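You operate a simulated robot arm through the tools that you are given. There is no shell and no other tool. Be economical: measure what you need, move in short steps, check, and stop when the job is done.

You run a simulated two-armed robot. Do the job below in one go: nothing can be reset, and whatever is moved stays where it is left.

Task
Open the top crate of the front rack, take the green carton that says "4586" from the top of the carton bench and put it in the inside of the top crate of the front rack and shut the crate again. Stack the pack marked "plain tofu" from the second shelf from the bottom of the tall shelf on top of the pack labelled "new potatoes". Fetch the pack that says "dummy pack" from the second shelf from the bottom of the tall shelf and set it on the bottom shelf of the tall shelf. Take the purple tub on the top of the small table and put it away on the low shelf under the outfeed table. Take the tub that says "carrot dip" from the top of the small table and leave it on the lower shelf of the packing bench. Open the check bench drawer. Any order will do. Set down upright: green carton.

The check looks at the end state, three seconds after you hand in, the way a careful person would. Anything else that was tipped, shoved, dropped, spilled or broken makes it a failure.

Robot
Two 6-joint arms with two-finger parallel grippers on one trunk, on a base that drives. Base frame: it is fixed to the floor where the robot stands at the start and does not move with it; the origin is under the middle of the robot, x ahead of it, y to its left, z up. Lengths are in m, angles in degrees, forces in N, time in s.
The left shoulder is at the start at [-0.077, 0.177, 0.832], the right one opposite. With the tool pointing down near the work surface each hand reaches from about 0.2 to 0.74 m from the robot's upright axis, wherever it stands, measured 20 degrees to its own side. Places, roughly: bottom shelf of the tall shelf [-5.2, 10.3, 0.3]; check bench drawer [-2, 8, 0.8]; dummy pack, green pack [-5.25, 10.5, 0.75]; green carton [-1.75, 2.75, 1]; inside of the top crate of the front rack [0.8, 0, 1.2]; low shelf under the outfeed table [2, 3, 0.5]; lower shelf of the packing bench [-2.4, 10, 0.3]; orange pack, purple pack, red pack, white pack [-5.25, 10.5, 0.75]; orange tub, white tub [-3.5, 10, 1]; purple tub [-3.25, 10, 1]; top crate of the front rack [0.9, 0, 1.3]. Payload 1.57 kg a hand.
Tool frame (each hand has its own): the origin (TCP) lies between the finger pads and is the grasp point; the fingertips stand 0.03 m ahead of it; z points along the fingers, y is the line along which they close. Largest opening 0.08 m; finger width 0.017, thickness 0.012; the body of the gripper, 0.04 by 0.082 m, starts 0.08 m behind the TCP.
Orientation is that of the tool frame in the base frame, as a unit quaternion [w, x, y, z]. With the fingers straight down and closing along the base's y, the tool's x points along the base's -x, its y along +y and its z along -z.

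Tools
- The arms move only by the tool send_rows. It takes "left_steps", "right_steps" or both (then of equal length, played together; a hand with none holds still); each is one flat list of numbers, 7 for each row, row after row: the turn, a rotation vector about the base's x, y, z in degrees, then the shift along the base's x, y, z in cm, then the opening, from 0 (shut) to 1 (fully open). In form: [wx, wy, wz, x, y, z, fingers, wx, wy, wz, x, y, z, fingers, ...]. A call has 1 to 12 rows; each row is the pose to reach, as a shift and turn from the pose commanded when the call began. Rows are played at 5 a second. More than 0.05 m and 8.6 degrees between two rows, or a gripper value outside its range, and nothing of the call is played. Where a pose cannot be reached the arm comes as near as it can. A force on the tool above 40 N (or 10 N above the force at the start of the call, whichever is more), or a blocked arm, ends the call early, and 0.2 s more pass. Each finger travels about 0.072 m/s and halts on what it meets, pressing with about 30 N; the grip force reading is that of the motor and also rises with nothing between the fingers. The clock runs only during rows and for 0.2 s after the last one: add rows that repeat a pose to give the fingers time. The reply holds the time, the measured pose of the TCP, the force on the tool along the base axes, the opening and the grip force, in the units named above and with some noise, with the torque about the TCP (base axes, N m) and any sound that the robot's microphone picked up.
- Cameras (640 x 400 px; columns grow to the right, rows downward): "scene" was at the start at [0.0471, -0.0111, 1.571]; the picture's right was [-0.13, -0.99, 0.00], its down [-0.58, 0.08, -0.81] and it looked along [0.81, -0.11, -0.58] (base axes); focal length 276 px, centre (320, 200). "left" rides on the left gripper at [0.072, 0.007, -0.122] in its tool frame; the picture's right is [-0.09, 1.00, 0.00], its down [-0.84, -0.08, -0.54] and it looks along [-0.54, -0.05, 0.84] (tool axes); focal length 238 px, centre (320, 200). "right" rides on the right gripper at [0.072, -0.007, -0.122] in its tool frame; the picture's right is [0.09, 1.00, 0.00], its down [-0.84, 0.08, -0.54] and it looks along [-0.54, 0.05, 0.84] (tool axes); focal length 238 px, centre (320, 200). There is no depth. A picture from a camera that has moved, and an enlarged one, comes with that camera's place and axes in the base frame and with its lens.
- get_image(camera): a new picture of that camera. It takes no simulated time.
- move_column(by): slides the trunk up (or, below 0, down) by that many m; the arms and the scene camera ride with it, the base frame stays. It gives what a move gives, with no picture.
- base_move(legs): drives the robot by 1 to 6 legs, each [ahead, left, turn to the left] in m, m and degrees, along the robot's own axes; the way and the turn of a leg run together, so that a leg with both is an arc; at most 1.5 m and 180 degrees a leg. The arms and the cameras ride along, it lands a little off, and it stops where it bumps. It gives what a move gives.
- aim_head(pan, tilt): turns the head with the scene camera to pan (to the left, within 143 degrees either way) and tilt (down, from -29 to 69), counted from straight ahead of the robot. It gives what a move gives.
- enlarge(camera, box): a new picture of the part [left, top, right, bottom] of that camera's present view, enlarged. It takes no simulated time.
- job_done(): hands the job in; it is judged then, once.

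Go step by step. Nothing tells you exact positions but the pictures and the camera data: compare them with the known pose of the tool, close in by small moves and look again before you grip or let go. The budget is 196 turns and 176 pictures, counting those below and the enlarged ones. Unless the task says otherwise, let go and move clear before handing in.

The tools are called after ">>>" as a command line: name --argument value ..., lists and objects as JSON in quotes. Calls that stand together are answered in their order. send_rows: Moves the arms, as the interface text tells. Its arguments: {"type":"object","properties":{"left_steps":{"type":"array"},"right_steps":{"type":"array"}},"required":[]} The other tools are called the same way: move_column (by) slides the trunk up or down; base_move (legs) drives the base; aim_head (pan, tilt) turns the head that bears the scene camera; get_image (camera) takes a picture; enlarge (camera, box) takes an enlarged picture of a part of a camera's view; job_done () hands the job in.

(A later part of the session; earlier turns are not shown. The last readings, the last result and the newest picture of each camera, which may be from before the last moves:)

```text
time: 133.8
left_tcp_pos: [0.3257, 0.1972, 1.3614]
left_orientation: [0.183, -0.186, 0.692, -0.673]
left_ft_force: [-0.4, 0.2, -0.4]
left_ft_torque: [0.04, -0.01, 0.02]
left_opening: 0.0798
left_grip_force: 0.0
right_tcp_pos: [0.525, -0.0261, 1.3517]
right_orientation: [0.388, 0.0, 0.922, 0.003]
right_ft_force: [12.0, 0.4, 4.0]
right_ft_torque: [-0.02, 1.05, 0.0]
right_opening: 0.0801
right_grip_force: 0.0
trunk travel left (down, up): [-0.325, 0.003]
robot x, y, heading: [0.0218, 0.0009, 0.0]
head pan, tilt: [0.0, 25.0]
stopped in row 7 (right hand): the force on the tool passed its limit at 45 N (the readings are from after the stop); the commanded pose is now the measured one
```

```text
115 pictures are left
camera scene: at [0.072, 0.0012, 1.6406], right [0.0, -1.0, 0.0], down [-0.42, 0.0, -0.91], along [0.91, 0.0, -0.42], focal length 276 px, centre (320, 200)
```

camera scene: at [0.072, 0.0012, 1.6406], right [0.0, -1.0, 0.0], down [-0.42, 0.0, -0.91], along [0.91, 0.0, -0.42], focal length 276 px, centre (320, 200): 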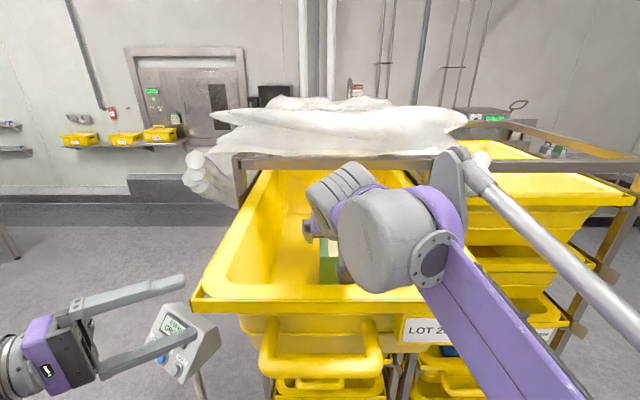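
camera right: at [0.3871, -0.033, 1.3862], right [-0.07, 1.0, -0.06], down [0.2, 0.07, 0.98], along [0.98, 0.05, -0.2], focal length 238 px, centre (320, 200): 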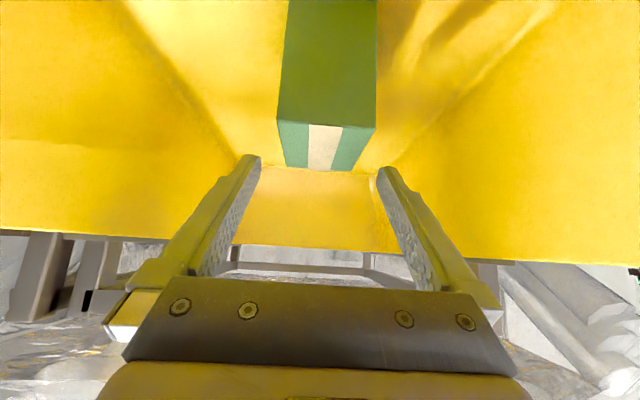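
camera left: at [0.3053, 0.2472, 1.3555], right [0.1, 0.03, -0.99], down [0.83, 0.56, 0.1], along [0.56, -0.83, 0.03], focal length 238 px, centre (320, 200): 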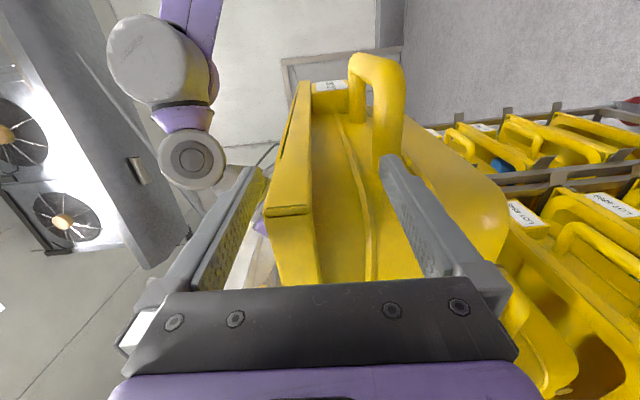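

The gripper's camera bracket caught the front rim (nudged the crate out slightly); carton stands fine. Ease forward and go straight up.

>>> send_rows --right_steps '[0, 0, 0, 1, 0, 0.5, 1, 0, 0, 0, 1.5, 0, 2.5, 1, 0, 0, 0, 1.5, 0, 5, 1, 0, 0, 0, 1.5, 0, 8, 1, 0, 0, 0, 1.5, 0, 11, 1, 0, 0, 0, 0, 0, 13, 1]'

>>> get_image --camera "scene"

```text
time: 135.2
left_tcp_pos: [0.3244, 0.1965, 1.3617]
left_orientation: [0.184, -0.186, 0.692, -0.672]
left_ft_force: [-0.1, 0.2, 0.0]
left_ft_torque: [-0.04, 0.01, 0.03]
left_opening: 0.0801
left_grip_force: 0.0
right_tcp_pos: [0.5188, -0.0268, 1.4736]
right_orientation: [0.388, 0.0, 0.922, 0.004]
right_ft_force: [-0.5, 0.2, -0.6]
right_ft_torque: [-0.02, -0.02, 0.0]
right_opening: 0.0801
right_grip_force: 0.1
right hand out of reach, approached as far as the arm can: row 6
trunk travel left (down, up): [-0.325, 0.003]
robot x, y, heading: [0.021, 0.0032, 0.3]
head pan, tilt: [0.0, 25.0]
```

```text
114 pictures are left
camera scene: at [0.069, 0.0007, 1.6405], right [0.0, -1.0, 0.0], down [-0.42, 0.0, -0.91], along [0.91, 0.0, -0.42], focal length 276 px, centre (320, 200)
```

scene: 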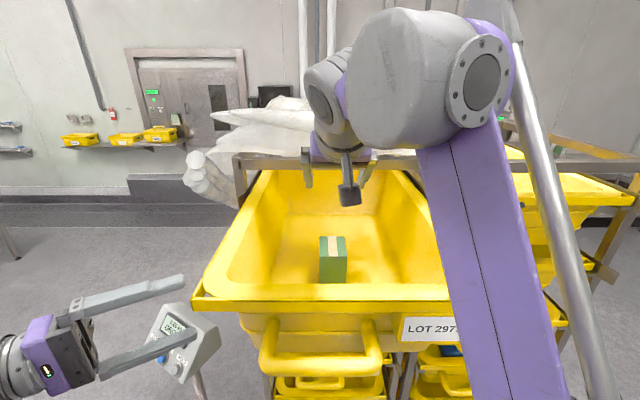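

Carton stands upright inside. Back off and turn the right hand to grip the handle again.

>>> base_move --legs '[[-0.42, 0, 0]]'

>>> send_rows --right_steps '[7.08, -2.93, -2.93, 0, 0.5, -1.5, 1, 14.2, -5.9, -5.9, 0, 1, -3, 1, 21.2, -8.8, -8.8, 0, 1.5, -4.5, 1, 28.3, -11.7, -11.7, 0, 2, -6, 1, 35.4, -14.7, -14.7, 0, 2.5, -7.5, 1, 42.5, -17.6, -17.6, 0, 3, -9, 1, 49.6, -20.5, -20.5, 0, 3.5, -10.5, 1, 56.6, -23.4, -23.4, 0, 4, -12, 1, 63.7, -26.4, -26.4, 0, 4, -13.5, 1, 70.8, -29.3, -29.3, 0, 4, -15, 1, 77.9, -32.2, -32.2, 0, 4, -16.5, 1, 85, -35.2, -35.2, 0, 4, -17.2, 1]'

>>> get_image --camera "scene"

>>> get_image --camera "right"

```text
time: 137.8
left_tcp_pos: [-0.0941, 0.1961, 1.3623]
left_orientation: [0.184, -0.186, 0.692, -0.673]
left_ft_force: [-0.1, -0.7, 0.1]
left_ft_torque: [0.0, -0.04, 0.01]
left_opening: 0.0802
left_grip_force: 0.0
right_tcp_pos: [0.1018, -0.027, 1.4735]
right_orientation: [0.388, 0.0, 0.922, 0.004]
right_ft_force: [0.6, -0.5, -0.3]
right_ft_torque: [0.02, -0.01, -0.02]
right_opening: 0.0799
right_grip_force: 0.1
trunk travel left (down, up): [-0.325, 0.003]
robot x, y, heading: [-0.4007, -0.0015, 0.1]
head pan, tilt: [0.0, 25.0]
```

```text
time: 140.3
left_tcp_pos: [-0.0953, 0.1954, 1.3611]
left_orientation: [0.183, -0.186, 0.693, -0.672]
left_ft_force: [-0.6, 0.5, 0.3]
left_ft_torque: [-0.01, -0.02, 0.04]
left_opening: 0.0797
left_grip_force: 0.1
right_tcp_pos: [0.1025, 0.011, 1.3063]
right_orientation: [0.499, 0.484, 0.555, 0.458]
right_ft_force: [0.0, -0.6, -0.1]
right_ft_torque: [0.03, 0.01, 0.02]
right_opening: 0.0799
right_grip_force: 0.0
right hand out of reach, approached as far as the arm can: row 12
trunk travel left (down, up): [-0.325, 0.003]
robot x, y, heading: [-0.3968, 0.0023, 0.1]
head pan, tilt: [0.0, 25.0]
```

```text
113 pictures are left
camera scene: at [-0.3494, 0.0011, 1.6405], right [0.0, -1.0, 0.0], down [-0.42, 0.0, -0.91], along [0.91, 0.0, -0.42], focal length 276 px, centre (320, 200)
```

scene: 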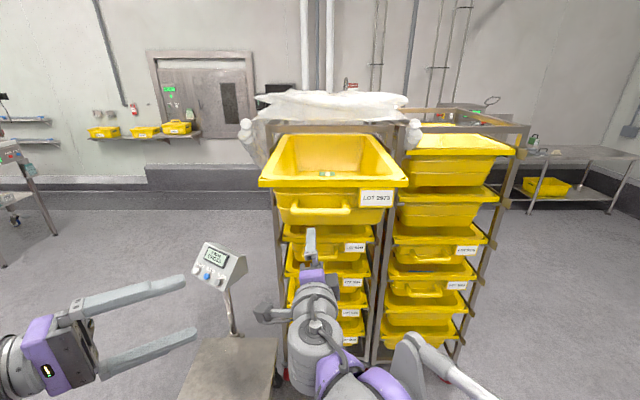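

```text
112 pictures are left
camera right: at [-0.0236, 0.0797, 1.3023], right [0.08, 0.2, 0.98], down [-0.5, -0.84, 0.21], along [0.86, -0.51, 0.04], focal length 238 px, centre (320, 200)
```

right: 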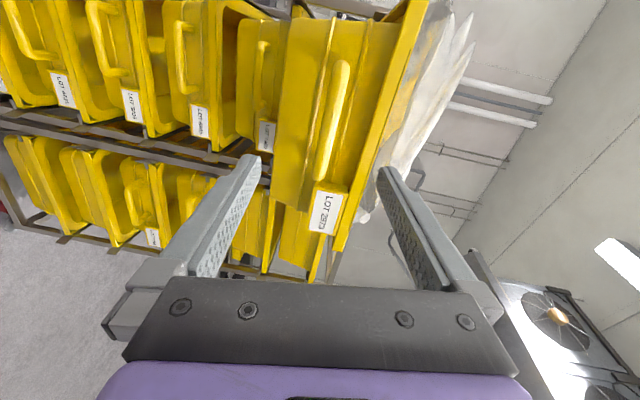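

Handle now at ≈(0.295, 0.012, 1.308). Drive forward 0.19 and check.

>>> base_move --legs '[[0.185, 0, 0]]'

>>> get_image --camera "right"

```text
time: 141.9
left_tcp_pos: [0.0872, 0.1946, 1.3604]
left_orientation: [0.183, -0.185, 0.692, -0.673]
left_ft_force: [-0.2, -0.2, -0.4]
left_ft_torque: [0.01, -0.03, -0.02]
left_opening: 0.0798
left_grip_force: 0.1
right_tcp_pos: [0.2838, 0.0124, 1.3058]
right_orientation: [0.499, 0.483, 0.555, 0.458]
right_ft_force: [0.7, 0.4, 0.9]
right_ft_torque: [0.02, 0.01, -0.03]
right_opening: 0.08
right_grip_force: 0.2
trunk travel left (down, up): [-0.325, 0.003]
robot x, y, heading: [-0.2175, 0.0006, -0.1]
head pan, tilt: [0.0, 25.0]
```

```text
111 pictures are left
camera right: at [0.1586, 0.0792, 1.3021], right [0.08, 0.2, 0.98], down [-0.5, -0.84, 0.22], along [0.86, -0.51, 0.04], focal length 238 px, centre (320, 200)
```

right: 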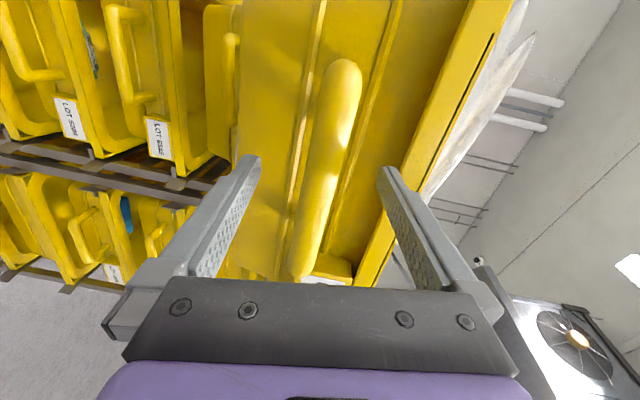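

Same picture as the first grasp. Close.

>>> send_rows --right_steps '[0, 0, 0, 0.5, 0, -0.2, 0.6, 0, 0, 0, 0.5, 0, -0.2, 0.35, 0, 0, 0, 0.5, 0, -0.3, 0.25, 0, 0, 0, 0.5, 0, -0.3, 0.1, 0, 0, 0, 0.5, 0, -0.3, 0.1]'

>>> base_move --legs '[[0.15, 0, 0]]'

>>> get_image --camera "scene"

```text
time: 143.1
left_tcp_pos: [0.0872, 0.1956, 1.3624]
left_orientation: [0.184, -0.185, 0.692, -0.673]
left_ft_force: [-0.5, 1.0, 0.1]
left_ft_torque: [0.0, -0.01, 0.03]
left_opening: 0.0799
left_grip_force: 0.0
right_tcp_pos: [0.2885, 0.0108, 1.3058]
right_orientation: [0.499, 0.483, 0.555, 0.458]
right_ft_force: [5.0, 0.5, 29.2]
right_ft_torque: [0.55, -0.24, -0.04]
right_opening: 0.0237
right_grip_force: 36.6
trunk travel left (down, up): [-0.325, 0.003]
robot x, y, heading: [-0.2155, -0.0034, -0.3]
head pan, tilt: [0.0, 25.0]
```

```text
time: 144.6
left_tcp_pos: [0.2355, 0.1958, 1.3619]
left_orientation: [0.183, -0.184, 0.693, -0.673]
left_ft_force: [0.4, 0.3, -0.1]
left_ft_torque: [0.02, 0.02, 0.0]
left_opening: 0.0799
left_grip_force: 0.0
right_tcp_pos: [0.4377, 0.0119, 1.3068]
right_orientation: [0.499, 0.482, 0.556, 0.458]
right_ft_force: [-4.4, 0.7, 12.4]
right_ft_torque: [0.64, -0.15, -0.18]
right_opening: 0.0236
right_grip_force: 36.5
trunk travel left (down, up): [-0.325, 0.003]
robot x, y, heading: [-0.0666, 0.0001, -0.0]
head pan, tilt: [0.0, 25.0]
stopped in leg 1: the force on the tool passed its limit at 42 N (the readings are from after the stop); the commanded pose is now the measured one
```

```text
110 pictures are left
camera scene: at [-0.0192, 0.0007, 1.6404], right [0.0, -1.0, 0.0], down [-0.42, 0.0, -0.91], along [0.91, 0.0, -0.42], focal length 276 px, centre (320, 200)
```

scene: 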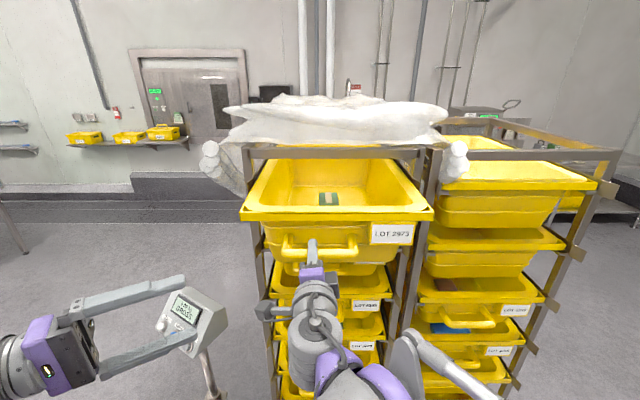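

Sliding in fine, carton still upright. Relieve the vertical load and push the rest.

>>> send_rows --right_steps '[0, 0, 0, 0, 0, 0.2, 0.1, 0, 0, 0, 0, 0, 0.2, 0.1]'

>>> base_move --legs '[[0.16, 0, 0]]'

>>> get_image --camera "scene"

```text
time: 145.2
left_tcp_pos: [0.2359, 0.1956, 1.3609]
left_orientation: [0.183, -0.185, 0.693, -0.673]
left_ft_force: [-0.7, 0.7, 0.9]
left_ft_torque: [0.02, 0.02, 0.0]
left_opening: 0.0798
left_grip_force: 0.2
right_tcp_pos: [0.4384, 0.0106, 1.3045]
right_orientation: [0.498, 0.483, 0.556, 0.458]
right_ft_force: [-4.4, 1.8, -13.4]
right_ft_torque: [0.74, 0.09, 0.03]
right_opening: 0.0237
right_grip_force: 35.7
trunk travel left (down, up): [-0.325, 0.003]
robot x, y, heading: [-0.0645, -0.001, -0.2]
head pan, tilt: [0.0, 25.0]
```

```text
time: 146.6
left_tcp_pos: [0.3976, 0.1812, 1.3612]
left_orientation: [0.183, -0.188, 0.692, -0.673]
left_ft_force: [-0.5, -0.1, 1.0]
left_ft_torque: [0.0, -0.01, 0.05]
left_opening: 0.0799
left_grip_force: 0.1
right_tcp_pos: [0.5989, -0.0013, 1.3044]
right_orientation: [0.499, 0.482, 0.556, 0.458]
right_ft_force: [3.4, 8.0, -27.5]
right_ft_torque: [0.62, 0.17, -0.28]
right_opening: 0.024
right_grip_force: 36.3
trunk travel left (down, up): [-0.325, 0.003]
robot x, y, heading: [0.0909, -0.0142, 0.1]
head pan, tilt: [0.0, 25.0]
```

```text
109 pictures are left
camera scene: at [0.1428, -0.0128, 1.6401], right [0.0, -1.0, 0.0], down [-0.42, 0.0, -0.91], along [0.91, 0.0, -0.42], focal length 276 px, centre (320, 200)
```

scene: 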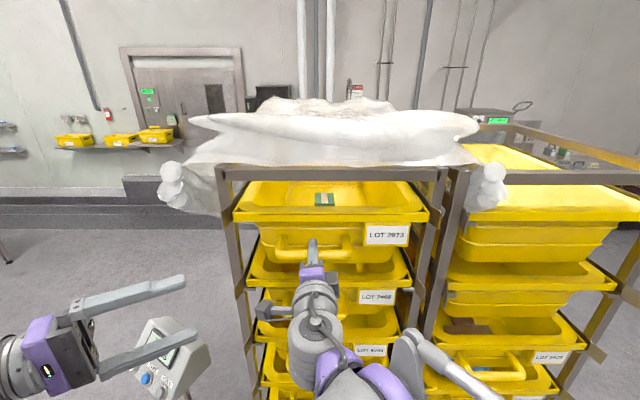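

About 2 cm left. Relieve and push on until it stops.

>>> send_rows --right_steps '[0, 0, 0, 0, 0, -0.15, 0.1, 0, 0, 0, 0, 0, -0.15, 0.1]'

>>> base_move --legs '[[0.025, 0, 0]]'

>>> enlarge --camera "scene" --box '[200, 140, 520, 340]'

```text
time: 147.2
left_tcp_pos: [0.3968, 0.1805, 1.3611]
left_orientation: [0.183, -0.187, 0.692, -0.673]
left_ft_force: [0.3, -1.0, 0.6]
left_ft_torque: [-0.02, 0.01, 0.01]
left_opening: 0.0801
left_grip_force: 0.0
right_tcp_pos: [0.5992, -0.0013, 1.3054]
right_orientation: [0.498, 0.481, 0.557, 0.459]
right_ft_force: [0.0, 5.3, -2.1]
right_ft_torque: [0.99, 0.01, 0.22]
right_opening: 0.0235
right_grip_force: 35.9
trunk travel left (down, up): [-0.325, 0.003]
robot x, y, heading: [0.094, -0.0132, -0.1]
head pan, tilt: [0.0, 25.0]
```

```text
time: 148.0
left_tcp_pos: [0.4194, 0.1796, 1.3617]
left_orientation: [0.185, -0.187, 0.691, -0.673]
left_ft_force: [-0.1, -0.5, -0.3]
left_ft_torque: [0.01, -0.01, 0.01]
left_opening: 0.0801
left_grip_force: 0.0
right_tcp_pos: [0.6215, -0.0031, 1.3041]
right_orientation: [0.498, 0.481, 0.557, 0.459]
right_ft_force: [-3.8, 8.7, -5.4]
right_ft_torque: [0.45, -0.06, -0.21]
right_opening: 0.0234
right_grip_force: 35.5
trunk travel left (down, up): [-0.325, 0.003]
robot x, y, heading: [0.1185, -0.0179, 0.2]
head pan, tilt: [0.0, 25.0]
```

```text
2.00 times, centred on (360, 240) of scene
camera zoom: at [0.1652, -0.0156, 1.6403], right [0.0, -1.0, 0.0], down [-0.42, 0.0, -0.91], along [0.91, 0.0, -0.42], focal length 553 px, centre (240, 120)
```

zoom: 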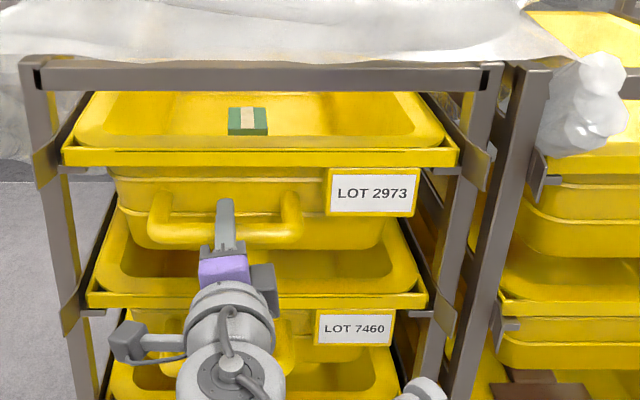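

Nearly at the original place. Push slightly more to feel the stop.

>>> base_move --legs '[[0.015, 0, 0]]'

```text
time: 149.3
left_tcp_pos: [0.4328, 0.1768, 1.3634]
left_orientation: [0.185, -0.185, 0.692, -0.673]
left_ft_force: [-0.6, 0.3, 0.5]
left_ft_torque: [0.01, 0.01, 0.01]
left_opening: 0.08
left_grip_force: 0.1
right_tcp_pos: [0.6343, -0.0043, 1.3041]
right_orientation: [0.495, 0.483, 0.556, 0.462]
right_ft_force: [-9.6, 1.6, -1.3]
right_ft_torque: [0.64, 0.05, -0.62]
right_opening: 0.0233
right_grip_force: 35.3
trunk travel left (down, up): [-0.325, 0.003]
robot x, y, heading: [0.1332, -0.0179, -0.0]
head pan, tilt: [0.0, 25.0]
stopped in leg 1: the force on the tool passed its limit at 41 N (the readings are from after the stop); the commanded pose is now the measured one
```

The crate hit its stop – shut. Release, back off, verify.

>>> send_rows --right_steps '[0, 0, 0, 0, 0, 0, 0.4, 0, 0, 0, 0, 0, 0, 0.8, 0, 0, 0, 0, 0, 0, 1, 0, 0, 0, -3, 0, 0, 1, 0, 0, 0, -7, 0, 0, 1]'

>>> base_move --legs '[[-0.5, 0, 0]]'

>>> get_image --camera "scene"

```text
time: 150.5
left_tcp_pos: [0.4348, 0.1752, 1.3614]
left_orientation: [0.184, -0.186, 0.692, -0.673]
left_ft_force: [-1.0, -0.3, -0.1]
left_ft_torque: [-0.03, -0.05, 0.01]
left_opening: 0.0798
left_grip_force: 0.1
right_tcp_pos: [0.5666, -0.0049, 1.3037]
right_orientation: [0.496, 0.482, 0.557, 0.46]
right_ft_force: [-0.4, -0.4, 0.0]
right_ft_torque: [0.01, 0.01, -0.01]
right_opening: 0.0801
right_grip_force: 0.1
trunk travel left (down, up): [-0.325, 0.003]
robot x, y, heading: [0.1292, -0.0151, 0.2]
head pan, tilt: [0.0, 25.0]
```

```text
time: 153.4
left_tcp_pos: [-0.0685, 0.1754, 1.3611]
left_orientation: [0.184, -0.185, 0.693, -0.672]
left_ft_force: [0.0, -0.6, -0.5]
left_ft_torque: [0.01, 0.0, 0.03]
left_opening: 0.0799
left_grip_force: 0.1
right_tcp_pos: [0.0659, -0.0052, 1.3024]
right_orientation: [0.495, 0.482, 0.559, 0.459]
right_ft_force: [-0.3, -0.1, -1.1]
right_ft_torque: [0.0, 0.02, 0.02]
right_opening: 0.0804
right_grip_force: 0.0
trunk travel left (down, up): [-0.325, 0.003]
robot x, y, heading: [-0.3736, -0.0213, 0.1]
head pan, tilt: [0.0, 25.0]
```

```text
107 pictures are left
camera scene: at [-0.3221, -0.0194, 1.6406], right [0.0, -1.0, 0.0], down [-0.42, 0.0, -0.91], along [0.91, 0.0, -0.42], focal length 276 px, centre (320, 200)
```

scene: 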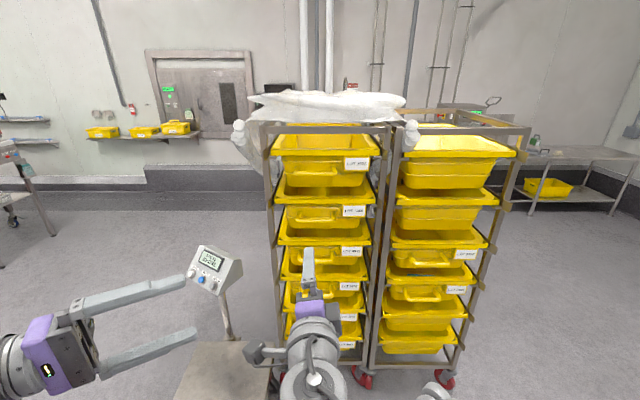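

The top crate is flush again. Fold both hands back to pointing down for travel.

>>> send_rows --right_steps '[-4.43, 4.77, 4.65, 0, -1.5, -1, 1, -8.86, 9.54, 9.3, 0, -3, -2, 1, -13.3, 14.3, 13.95, 0, -4.5, -3, 1, -17.7, 19.1, 18.6, 0, -6, -4, 1, -22.2, 23.9, 23.3, 0, -7.5, -5, 1, -26.6, 28.6, 27.9, 0, -9, -6, 1, -31, 33.4, 32.6, 0, -10, -7, 1]' --left_steps '[6.14, 1.68, -1.69, 1, 0.5, -1.5, 1, 12.3, 3.36, -3.38, 2, 1, -3, 1, 18.4, 5.04, -5.07, 3, 1.5, -4.5, 1, 24.6, 6.7, -6.8, 4, 2, -6, 1, 30.7, 8.4, -8.5, 5, 2, -7.5, 1, 36.8, 10.1, -10.1, 6, 2, -9, 1, 43, 11.8, -11.8, 7, 2, -10, 1]'

>>> send_rows --right_steps '[-4.43, 4.77, 4.65, 0, -1, -1, 1, -8.86, 9.54, 9.3, 0, -2, -2, 1, -13.3, 14.3, 13.95, 0, -3, -3, 1, -17.7, 19.1, 18.6, 0, -4, -4, 1, -22.2, 23.9, 23.3, 0, -5, -5, 1, -26.6, 28.6, 27.9, 0, -6, -6, 1, -31, 33.4, 32.6, 0, -7, -7, 1]' --left_steps '[6.14, 1.68, -1.69, 1, 0, -1.5, 1, 12.3, 3.36, -3.38, 1, 0, -3, 1, 18.4, 5.04, -5.07, 1, 0, -4.5, 1, 24.6, 6.7, -6.8, 1, 0, -6, 1, 30.7, 8.4, -8.5, 1, 0, -7.5, 1, 36.8, 10.1, -10.1, 1, 0, -9, 1, 43, 11.8, -11.8, 1, 0, -11, 1]'

>>> base_move --legs '[[0, 1.4, 0], [0, 1.4, 0]]'

>>> aim_head --pan 95 --tilt 12

>>> get_image --camera "scene"

```text
time: 155.0
left_tcp_pos: [0.0029, 0.1965, 1.2614]
left_orientation: [0.101, -0.103, 0.92, -0.364]
left_ft_force: [-0.2, -0.2, 0.5]
left_ft_torque: [0.0, -0.01, 0.01]
left_opening: 0.08
left_grip_force: 0.0
right_tcp_pos: [0.0656, -0.1049, 1.2334]
right_orientation: [0.28, 0.273, 0.883, 0.26]
right_ft_force: [0.9, 0.7, 0.0]
right_ft_torque: [0.0, 0.01, 0.02]
right_opening: 0.0797
right_grip_force: 0.1
trunk travel left (down, up): [-0.325, 0.003]
robot x, y, heading: [-0.3708, -0.0205, 0.3]
head pan, tilt: [0.0, 25.0]
```

```text
time: 156.6
left_tcp_pos: [0.0134, 0.1956, 1.1513]
left_orientation: [0.001, -0.002, 1.0, 0.001]
left_ft_force: [-0.4, 0.4, 0.2]
left_ft_torque: [-0.01, 0.02, 0.02]
left_opening: 0.0802
left_grip_force: 0.0
right_tcp_pos: [0.065, -0.1754, 1.1626]
right_orientation: [-0.002, -0.001, 1.0, 0.001]
right_ft_force: [-0.9, -0.3, -0.1]
right_ft_torque: [-0.02, 0.01, 0.0]
right_opening: 0.0803
right_grip_force: 0.1
trunk travel left (down, up): [-0.325, 0.003]
robot x, y, heading: [-0.3746, -0.017, 0.3]
head pan, tilt: [0.0, 25.0]
```

```text
time: 181.3
left_tcp_pos: [0.0082, 3.0105, 1.1515]
left_orientation: [0.002, 0.0, 1.0, 0.0]
left_ft_force: [0.8, -0.1, 0.3]
left_ft_torque: [0.04, 0.01, -0.02]
left_opening: 0.0802
left_grip_force: 0.2
right_tcp_pos: [0.0607, 2.639, 1.1643]
right_orientation: [0.0, 0.001, 1.0, 0.001]
right_ft_force: [0.5, 0.5, 0.1]
right_ft_torque: [-0.02, 0.0, 0.02]
right_opening: 0.0799
right_grip_force: 0.0
trunk travel left (down, up): [-0.325, 0.003]
robot x, y, heading: [-0.3774, 2.7967, 0.0]
head pan, tilt: [0.0, 25.0]
```

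```text
time: 183.0
left_tcp_pos: [0.0087, 3.0108, 1.1524]
left_orientation: [0.002, -0.001, 1.0, 0.0]
left_ft_force: [-0.1, -0.1, 0.4]
left_ft_torque: [0.0, 0.02, 0.0]
left_opening: 0.0798
left_grip_force: 0.0
right_tcp_pos: [0.0619, 2.6395, 1.1624]
right_orientation: [0.0, 0.001, 1.0, 0.001]
right_ft_force: [-0.3, -0.3, -0.6]
right_ft_torque: [0.01, 0.01, 0.0]
right_opening: 0.0802
right_grip_force: 0.1
trunk travel left (down, up): [-0.325, 0.003]
robot x, y, heading: [-0.3761, 2.7945, 0.3]
head pan, tilt: [95.0, 12.0]
```

```text
106 pictures are left
camera scene: at [-0.4262, 2.8888, 1.6616], right [1.0, 0.09, 0.0], down [0.02, -0.21, -0.98], along [-0.08, 0.97, -0.21], focal length 276 px, centre (320, 200)
```

scene: 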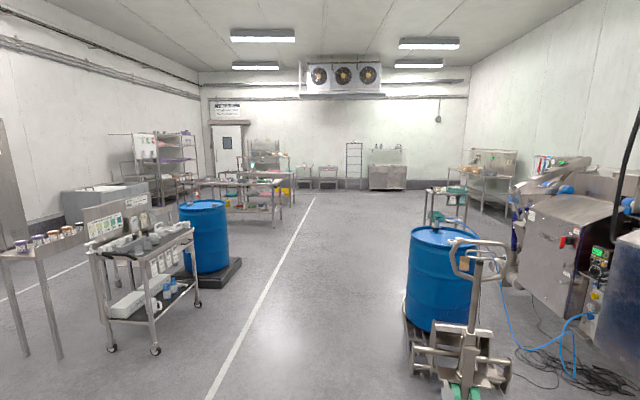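

A clear aisle runs along x≈-0.5. Turn to face +y and drive up to y≈6.8.

>>> base_move --legs '[[0, 0, 90], [1.4, 0.15, 0], [1.4, 0, 0], [1.2, 0, 0]]'

>>> aim_head --pan 40 --tilt 18

>>> get_image --camera "scene"

```text
time: 206.1
left_tcp_pos: [-0.8027, 7.1712, 1.151]
left_orientation: [-0.001, 0.711, -0.703, 0.0]
left_ft_force: [0.2, 0.0, 0.1]
left_ft_torque: [0.0, 0.0, 0.02]
left_opening: 0.0798
left_grip_force: 0.0
right_tcp_pos: [-0.4322, 7.226, 1.1633]
right_orientation: [0.0, 0.71, -0.704, -0.001]
right_ft_force: [0.7, -0.1, -0.1]
right_ft_torque: [0.01, 0.02, -0.03]
right_opening: 0.0799
right_grip_force: 0.1
trunk travel left (down, up): [-0.325, 0.003]
robot x, y, heading: [-0.5816, 6.7878, 90.6]
head pan, tilt: [95.0, 12.0]
```

```text
time: 207.3
left_tcp_pos: [-0.8035, 7.1715, 1.1524]
left_orientation: [-0.001, 0.712, -0.702, 0.0]
left_ft_force: [0.6, 0.8, -0.3]
left_ft_torque: [0.0, 0.01, 0.01]
left_opening: 0.08
left_grip_force: 0.1
right_tcp_pos: [-0.4325, 7.229, 1.1635]
right_orientation: [0.002, 0.711, -0.703, 0.0]
right_ft_force: [-0.5, -0.1, -0.2]
right_ft_torque: [0.0, 0.04, 0.0]
right_opening: 0.0797
right_grip_force: 0.1
trunk travel left (down, up): [-0.325, 0.003]
robot x, y, heading: [-0.5789, 6.788, 90.6]
head pan, tilt: [40.0, 18.0]
```

```text
105 pictures are left
camera scene: at [-0.6421, 6.8168, 1.6519], right [0.76, 0.65, 0.0], down [0.2, -0.23, -0.95], along [-0.62, 0.72, -0.31], focal length 276 px, centre (320, 200)
```

scene: 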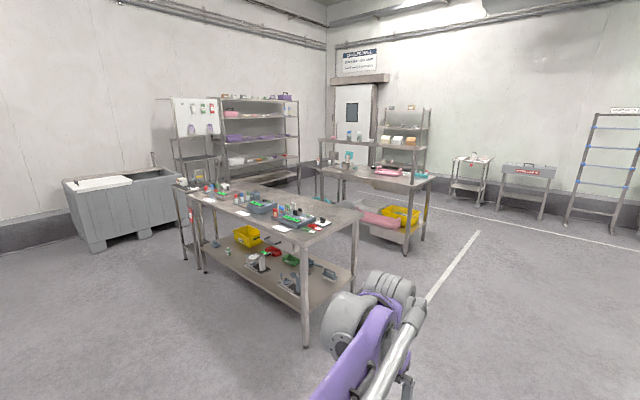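

>>> enlarge --camera "scene" --box '[160, 80, 480, 280]'

>>> enlarge --camera "scene" --box '[170, 170, 370, 320]'

```text
2.00 times, centred on (320, 180) of scene
camera zoom: at [-0.6421, 6.8168, 1.6519], right [0.76, 0.65, 0.0], down [0.2, -0.23, -0.95], along [-0.62, 0.72, -0.31], focal length 553 px, centre (320, 240)
```

zoom: 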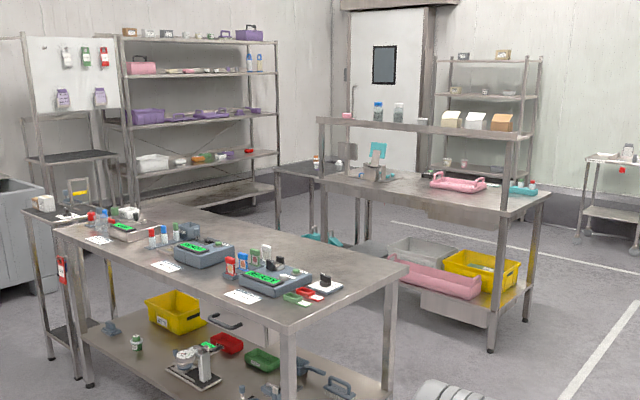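

```text
2.67 times, centred on (270, 245) of scene
camera zoom: at [-0.6421, 6.8168, 1.6519], right [0.76, 0.65, 0.0], down [0.2, -0.23, -0.95], along [-0.62, 0.72, -0.31], focal length 737 px, centre (453, 80)
```

zoom: 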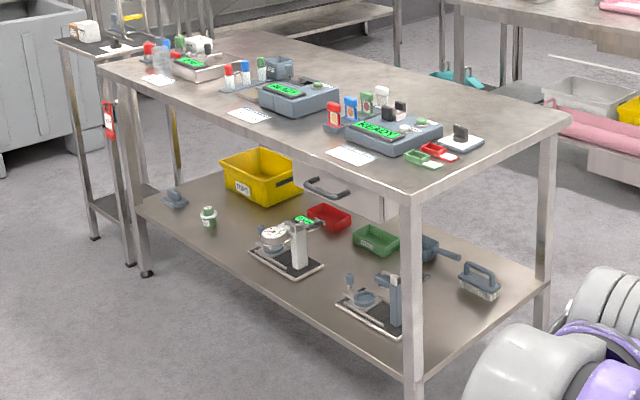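

The check bench (south edge y≈7.9) has a drawer box with a dark handle beneath its top. Strafe over to stand in front of it.

>>> base_move --legs '[[0, 1.4, -0.6]]'

>>> aim_head --pan 0 --tilt 25

>>> get_image --camera "scene"

```text
time: 219.8
left_tcp_pos: [-2.1944, 7.1687, 1.1522]
left_orientation: [0.0, -0.706, 0.709, 0.001]
left_ft_force: [-0.2, 0.5, 0.0]
left_ft_torque: [-0.02, 0.0, 0.0]
left_opening: 0.0798
left_grip_force: 0.1
right_tcp_pos: [-1.8235, 7.2196, 1.1641]
right_orientation: [0.0, -0.704, 0.71, 0.001]
right_ft_force: [-1.1, -0.4, 0.1]
right_ft_torque: [0.04, 0.02, -0.02]
right_opening: 0.08
right_grip_force: 0.1
trunk travel left (down, up): [-0.325, 0.003]
robot x, y, heading: [-1.9781, 6.7848, 89.8]
head pan, tilt: [40.0, 18.0]
```

```text
time: 220.8
left_tcp_pos: [-2.1945, 7.1698, 1.151]
left_orientation: [0.001, -0.705, 0.709, 0.001]
left_ft_force: [0.0, -0.4, 0.5]
left_ft_torque: [-0.01, 0.02, -0.01]
left_opening: 0.0802
left_grip_force: 0.1
right_tcp_pos: [-1.8242, 7.2193, 1.1635]
right_orientation: [-0.001, -0.705, 0.709, 0.001]
right_ft_force: [0.0, -0.4, 0.4]
right_ft_torque: [-0.02, -0.01, 0.03]
right_opening: 0.08
right_grip_force: 0.1
trunk travel left (down, up): [-0.325, 0.003]
robot x, y, heading: [-1.9811, 6.7833, 89.6]
head pan, tilt: [0.0, 25.0]
```

```text
102 pictures are left
camera scene: at [-1.98, 6.833, 1.6405], right [1.0, 0.0, 0.0], down [0.0, -0.42, -0.91], along [0.0, 0.91, -0.42], focal length 276 px, centre (320, 200)
```

scene: 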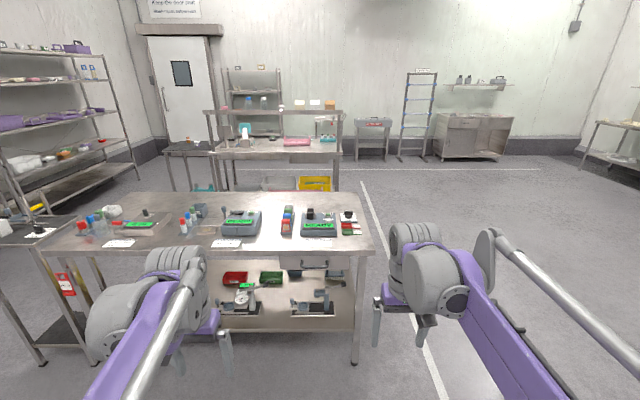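

>>> enlarge --camera "scene" --box '[230, 220, 390, 320]'

>>> move_column --by -0.3

>>> get_image --camera "scene"

```text
4.00 times, centred on (310, 270) of scene
camera zoom: at [-1.98, 6.833, 1.6405], right [1.0, 0.0, 0.0], down [0.0, -0.42, -0.91], along [0.0, 0.91, -0.42], focal length 1105 px, centre (360, -80)
```

zoom: 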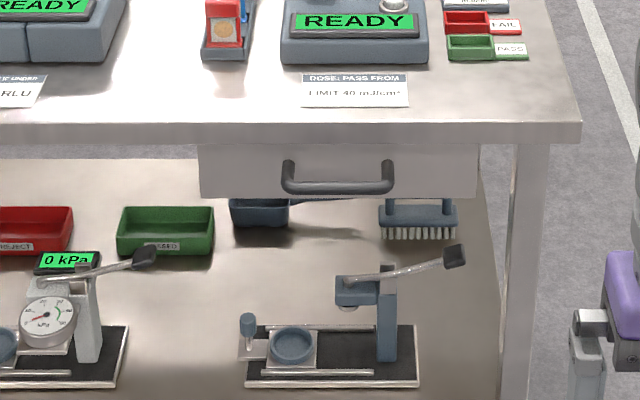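

```text
time: 223.8
left_tcp_pos: [-2.1951, 7.1694, 0.8518]
left_orientation: [0.001, -0.706, 0.708, 0.001]
left_ft_force: [0.6, 0.0, 0.2]
left_ft_torque: [0.0, -0.02, -0.02]
left_opening: 0.0798
left_grip_force: 0.0
right_tcp_pos: [-1.8233, 7.219, 0.8634]
right_orientation: [0.0, -0.705, 0.71, 0.001]
right_ft_force: [-0.4, 0.0, -0.9]
right_ft_torque: [0.01, -0.04, 0.03]
right_opening: 0.0799
right_grip_force: 0.0
trunk travel left (down, up): [-0.025, 0.303]
robot x, y, heading: [-1.9849, 6.7802, 89.8]
head pan, tilt: [0.0, 25.0]
```

```text
100 pictures are left
camera scene: at [-1.9797, 6.8822, 1.3288], right [1.0, 0.0, 0.0], down [0.0, -0.42, -0.91], along [0.0, 0.91, -0.42], focal length 276 px, centre (320, 200)
```

scene: 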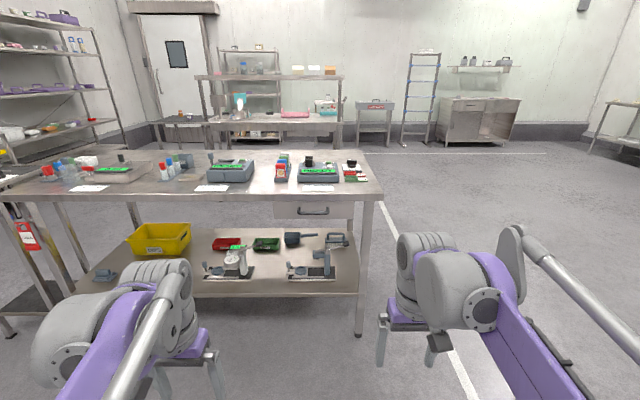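

The drawer handle bar is near (-2.005, 7.85, 0.835). Turn the right hand horizontal (vertical closing) in front of it and tuck the left hand back.

>>> send_rows --right_steps '[4.62, 4.62, -4.62, -1, 0, 0, 1, 9.24, 9.24, -9.24, -2, 0, 0, 1, 13.86, 13.86, -13.86, -3, 0, 0, 1, 18.48, 18.48, -18.48, -4, 0, 0, 1, 23.1, 23.1, -23.1, -6, 0, 0, 1, 27.7, 27.7, -27.7, -8, 0, 0, 1, 32.3, 32.3, -32.3, -10, 0, 0, 1, 36.9, 36.9, -36.9, -12, 0, -1, 1]' --left_steps '[0, 0, 0, 0, -1, 1, 1, 0, 0, 0, 0, -2, 2, 1, 0, 0, 0, -1, -3, 3, 1, 0, 0, 0, -2, -4, 4, 1, 0, 0, 0, -3, -6, 5, 1, 0, 0, 0, -4, -8, 5, 1, 0, 0, 0, -5, -10, 5, 1, 0, 0, 0, -5, -10, 5, 1]'

>>> send_rows --right_steps '[4.62, 4.62, -4.62, -1, 0, 0, 0.7, 9.24, 9.24, -9.24, -2, 0, -1, 0.6, 13.86, 13.86, -13.86, -3, 0, -1, 0.6, 18.48, 18.48, -18.48, -4, 0, -1, 0.6, 23.1, 23.1, -23.1, -5, 0, -2, 0.6, 27.7, 27.7, -27.7, -6, 0, -2, 0.6, 32.3, 32.3, -32.3, -6, 0, -2, 0.6]'

>>> base_move --legs '[[0.42, 0, 0]]'

>>> get_image --camera "right"

>>> get_image --camera "scene"

```text
time: 225.6
left_tcp_pos: [-2.2443, 7.0695, 0.9031]
left_orientation: [0.002, -0.706, 0.708, 0.001]
left_ft_force: [-0.2, -0.3, 0.8]
left_ft_torque: [-0.01, 0.0, 0.03]
left_opening: 0.08
left_grip_force: 0.0
right_tcp_pos: [-1.9446, 7.2199, 0.8544]
right_orientation: [-0.002, -0.38, 0.817, 0.435]
right_ft_force: [-0.4, 0.5, 0.5]
right_ft_torque: [0.02, 0.0, 0.03]
right_opening: 0.0798
right_grip_force: 0.0
trunk travel left (down, up): [-0.025, 0.303]
robot x, y, heading: [-1.9815, 6.7814, 89.8]
head pan, tilt: [0.0, 25.0]
```

```text
time: 227.2
left_tcp_pos: [-2.2456, 7.0697, 0.9024]
left_orientation: [0.002, -0.706, 0.708, 0.0]
left_ft_force: [0.2, -0.9, 0.2]
left_ft_torque: [-0.03, -0.01, 0.01]
left_opening: 0.0801
left_grip_force: 0.0
right_tcp_pos: [-2.0157, 7.2109, 0.8356]
right_orientation: [0.027, -0.091, 0.771, 0.63]
right_ft_force: [-0.6, 0.2, -0.1]
right_ft_torque: [-0.01, 0.01, 0.03]
right_opening: 0.048
right_grip_force: 0.1
right hand out of reach, approached as far as the arm can: row 4, 5, 6, 7
trunk travel left (down, up): [-0.025, 0.303]
robot x, y, heading: [-1.9785, 6.7838, 89.9]
head pan, tilt: [0.0, 25.0]
```

```text
time: 229.8
left_tcp_pos: [-2.2434, 7.4922, 0.9021]
left_orientation: [0.002, -0.706, 0.708, 0.0]
left_ft_force: [-0.6, -0.1, 0.0]
left_ft_torque: [-0.01, 0.0, -0.02]
left_opening: 0.08
left_grip_force: 0.1
right_tcp_pos: [-2.0122, 7.6343, 0.8357]
right_orientation: [0.028, -0.092, 0.772, 0.629]
right_ft_force: [0.0, 0.4, 0.4]
right_ft_torque: [0.06, 0.01, 0.01]
right_opening: 0.048
right_grip_force: 0.1
trunk travel left (down, up): [-0.025, 0.303]
robot x, y, heading: [-1.9775, 7.2093, 89.7]
head pan, tilt: [0.0, 25.0]
```

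```text
99 pictures are left
camera right: at [-2.074, 7.5068, 0.8432], right [-0.27, 0.18, 0.95], down [0.85, -0.42, 0.32], along [0.46, 0.89, -0.04], focal length 238 px, centre (320, 200)
```

right: 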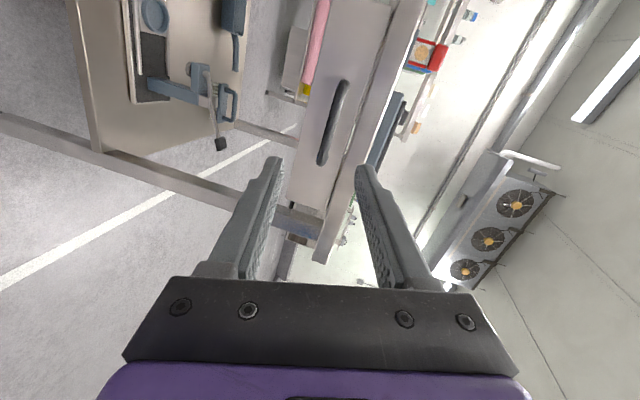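

```text
98 pictures are left
camera scene: at [-1.978, 7.3057, 1.3287], right [1.0, 0.0, 0.0], down [0.0, -0.42, -0.91], along [0.0, 0.91, -0.42], focal length 276 px, centre (320, 200)
```

scene: 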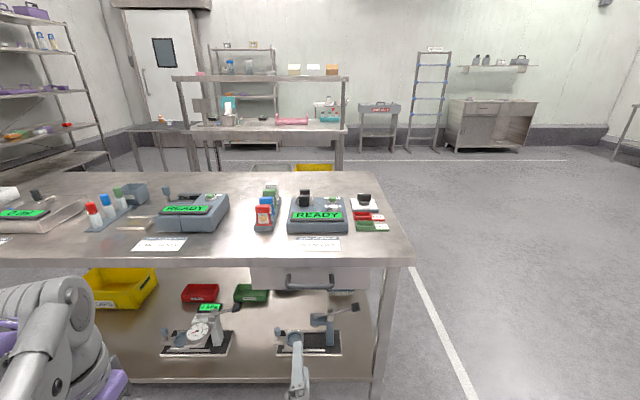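

The bar is at ≈(-2.01, 7.90, 0.81), about 3 cm before the table edge. Move closer and align.

>>> base_move --legs '[[0.16, 0, 0]]'

>>> send_rows --right_steps '[0, 0, 0, 0, 1, -1, 0.7, 0, 0, 0, 0, 2, -2, 0.7, 0, 0, 0, 0, 4, -2.2, 0.7]'

>>> get_image --camera "right"

>>> enlarge --camera "scene" --box '[220, 240, 420, 400]'

```text
time: 231.2
left_tcp_pos: [-2.2445, 7.6527, 0.9032]
left_orientation: [0.001, -0.706, 0.708, 0.001]
left_ft_force: [-0.3, 0.6, -0.2]
left_ft_torque: [-0.03, 0.01, 0.03]
left_opening: 0.0799
left_grip_force: 0.0
right_tcp_pos: [-2.013, 7.7938, 0.8358]
right_orientation: [0.027, -0.093, 0.771, 0.629]
right_ft_force: [0.0, -0.3, -0.9]
right_ft_torque: [-0.01, -0.03, 0.02]
right_opening: 0.0482
right_grip_force: 0.1
trunk travel left (down, up): [-0.025, 0.303]
robot x, y, heading: [-1.9814, 7.3704, 90.2]
head pan, tilt: [0.0, 25.0]
```

```text
time: 232.0
left_tcp_pos: [-2.2417, 7.6521, 0.901]
left_orientation: [0.002, -0.706, 0.708, 0.0]
left_ft_force: [-0.5, -0.3, 0.0]
left_ft_torque: [-0.02, 0.04, 0.02]
left_opening: 0.08
left_grip_force: 0.1
right_tcp_pos: [-2.0125, 7.8341, 0.8134]
right_orientation: [0.028, -0.094, 0.773, 0.627]
right_ft_force: [-0.3, 0.2, 0.2]
right_ft_torque: [-0.02, -0.03, -0.04]
right_opening: 0.0561
right_grip_force: 0.0
trunk travel left (down, up): [-0.025, 0.303]
robot x, y, heading: [-1.9795, 7.3633, 89.9]
head pan, tilt: [0.0, 25.0]
```

```text
97 pictures are left
camera right: at [-2.0744, 7.7065, 0.822], right [-0.27, 0.18, 0.95], down [0.85, -0.42, 0.32], along [0.46, 0.89, -0.04], focal length 238 px, centre (320, 200)
```

right: 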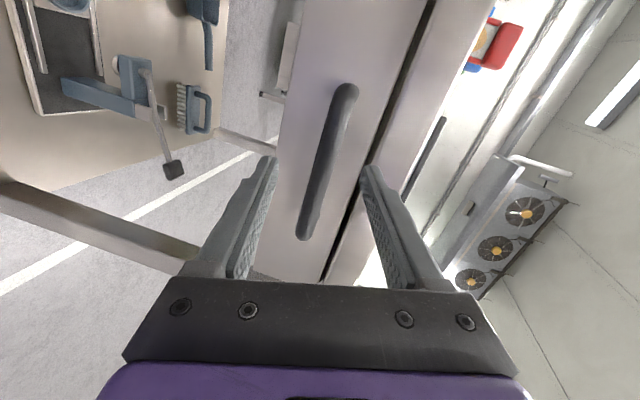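

```text
2.50 times, centred on (320, 320) of scene
camera zoom: at [-1.9777, 7.4652, 1.3287], right [1.0, 0.0, 0.0], down [0.0, -0.42, -0.91], along [0.0, 0.91, -0.42], focal length 691 px, centre (320, -100)
```

zoom: 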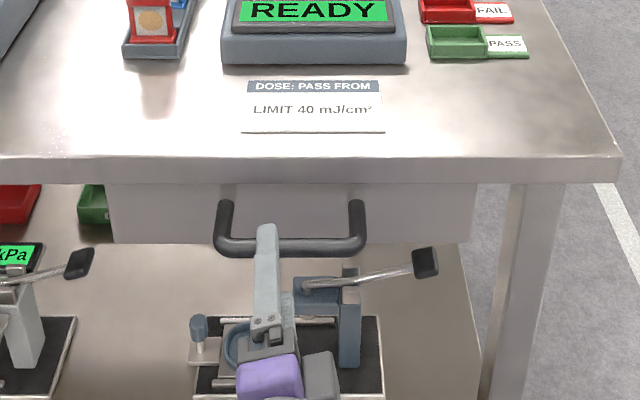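

Advance 4 cm so the bar lies between the pads, then close.

>>> send_rows --right_steps '[0, 0, 0, 0.3, 2, 0, 0.7, 0, 0, 0, 0.5, 4, 0, 0.7, 0, 0, 0, 0.5, 4.2, 0, 0.5, 0, 0, 0, 0.5, 4.2, 0, 0.3, 0, 0, 0, 0.5, 4.2, 0, 0.1, 0, 0, 0, 0.5, 4.2, 0, 0.1]'

>>> get_image --camera "right"

```text
time: 233.4
left_tcp_pos: [-2.2429, 7.6532, 0.9019]
left_orientation: [0.001, -0.706, 0.708, 0.0]
left_ft_force: [0.3, 0.9, -0.7]
left_ft_torque: [0.0, 0.0, -0.02]
left_opening: 0.0799
left_grip_force: 0.0
right_tcp_pos: [-2.0084, 7.8761, 0.8142]
right_orientation: [0.029, -0.094, 0.774, 0.625]
right_ft_force: [-0.9, -5.1, -22.6]
right_ft_torque: [-0.07, 0.26, 0.0]
right_opening: 0.0285
right_grip_force: 11.8
trunk travel left (down, up): [-0.025, 0.303]
robot x, y, heading: [-1.979, 7.3694, 89.9]
head pan, tilt: [0.0, 25.0]
```

```text
95 pictures are left
camera right: at [-2.0697, 7.7481, 0.822], right [-0.27, 0.19, 0.94], down [0.85, -0.42, 0.33], along [0.46, 0.89, -0.05], focal length 238 px, centre (320, 200)
```

right: 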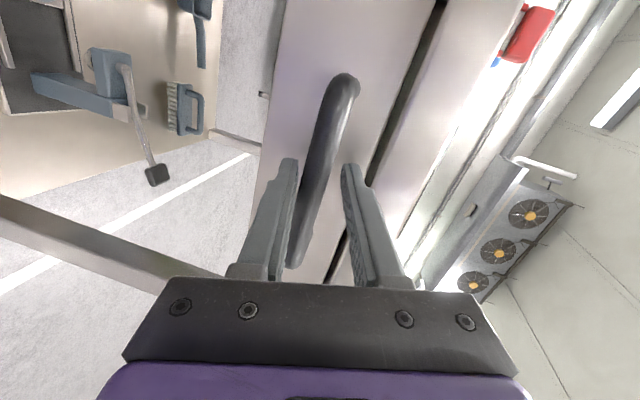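

The bar sits a bit low between the pads; shift down 5 mm and finish closing.

>>> send_rows --right_steps '[0, 0, 0, 0, 0, -0.3, 0.25, 0, 0, 0, 0, 0, -0.5, 0.15, 0, 0, 0, 0, 0, -0.5, 0, 0, 0, 0, 0, 0, -0.5, 0]'

>>> base_move --legs '[[-0.08, 0, 0]]'

>>> get_image --camera "scene"

```text
time: 234.4
left_tcp_pos: [-2.2431, 7.6523, 0.9029]
left_orientation: [0.001, -0.706, 0.708, 0.001]
left_ft_force: [-0.1, 0.4, -0.6]
left_ft_torque: [0.0, 0.0, 0.01]
left_opening: 0.0802
left_grip_force: 0.1
right_tcp_pos: [-2.0083, 7.876, 0.8085]
right_orientation: [0.029, -0.095, 0.773, 0.626]
right_ft_force: [1.4, -8.7, -15.3]
right_ft_torque: [-0.02, 0.53, -0.21]
right_opening: 0.0188
right_grip_force: 33.1
trunk travel left (down, up): [-0.025, 0.303]
robot x, y, heading: [-1.9799, 7.3648, 89.9]
head pan, tilt: [0.0, 25.0]
```

```text
time: 235.5
left_tcp_pos: [-2.2425, 7.5739, 0.9012]
left_orientation: [0.0, -0.706, 0.708, 0.0]
left_ft_force: [0.2, 0.2, 0.3]
left_ft_torque: [0.02, 0.0, -0.01]
left_opening: 0.0797
left_grip_force: 0.1
right_tcp_pos: [-2.0085, 7.799, 0.8087]
right_orientation: [0.028, -0.094, 0.774, 0.626]
right_ft_force: [4.7, 0.1, -12.9]
right_ft_torque: [0.01, 0.58, -0.34]
right_opening: 0.0189
right_grip_force: 33.3
trunk travel left (down, up): [-0.025, 0.303]
robot x, y, heading: [-1.9757, 7.2914, 90.1]
head pan, tilt: [0.0, 25.0]
```

```text
94 pictures are left
camera scene: at [-1.9773, 7.3869, 1.3286], right [1.0, 0.0, 0.0], down [0.0, -0.42, -0.91], along [0.0, 0.91, -0.42], focal length 276 px, centre (320, 200)
```

scene: 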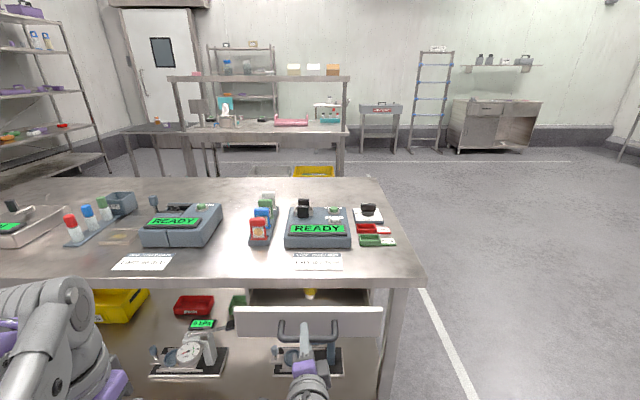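

The drawer is opening. Pull further until near its end.

>>> base_move --legs '[[-0.17, 0, 0]]'

>>> get_image --camera "scene"

```text
time: 236.9
left_tcp_pos: [-2.2434, 7.4172, 0.9016]
left_orientation: [0.002, -0.706, 0.708, 0.001]
left_ft_force: [0.4, -0.3, -0.3]
left_ft_torque: [0.02, 0.0, 0.0]
left_opening: 0.0798
left_grip_force: 0.1
right_tcp_pos: [-2.0082, 7.6463, 0.8116]
right_orientation: [0.031, -0.095, 0.772, 0.627]
right_ft_force: [0.4, -0.6, 9.1]
right_ft_torque: [0.12, 0.69, -0.15]
right_opening: 0.019
right_grip_force: 33.1
trunk travel left (down, up): [-0.025, 0.303]
robot x, y, heading: [-1.9802, 7.1344, 89.8]
head pan, tilt: [0.0, 25.0]
stopped in leg 1: the force on the tool passed its limit at 139 N (the readings are from after the stop); the commanded pose is now the measured one
```

```text
93 pictures are left
camera scene: at [-1.9778, 7.2306, 1.3288], right [1.0, 0.0, 0.0], down [0.0, -0.42, -0.91], along [0.0, 0.91, -0.42], focal length 276 px, centre (320, 200)
```

scene: 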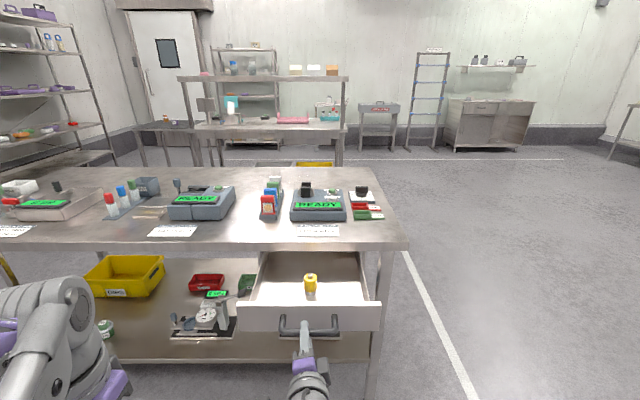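

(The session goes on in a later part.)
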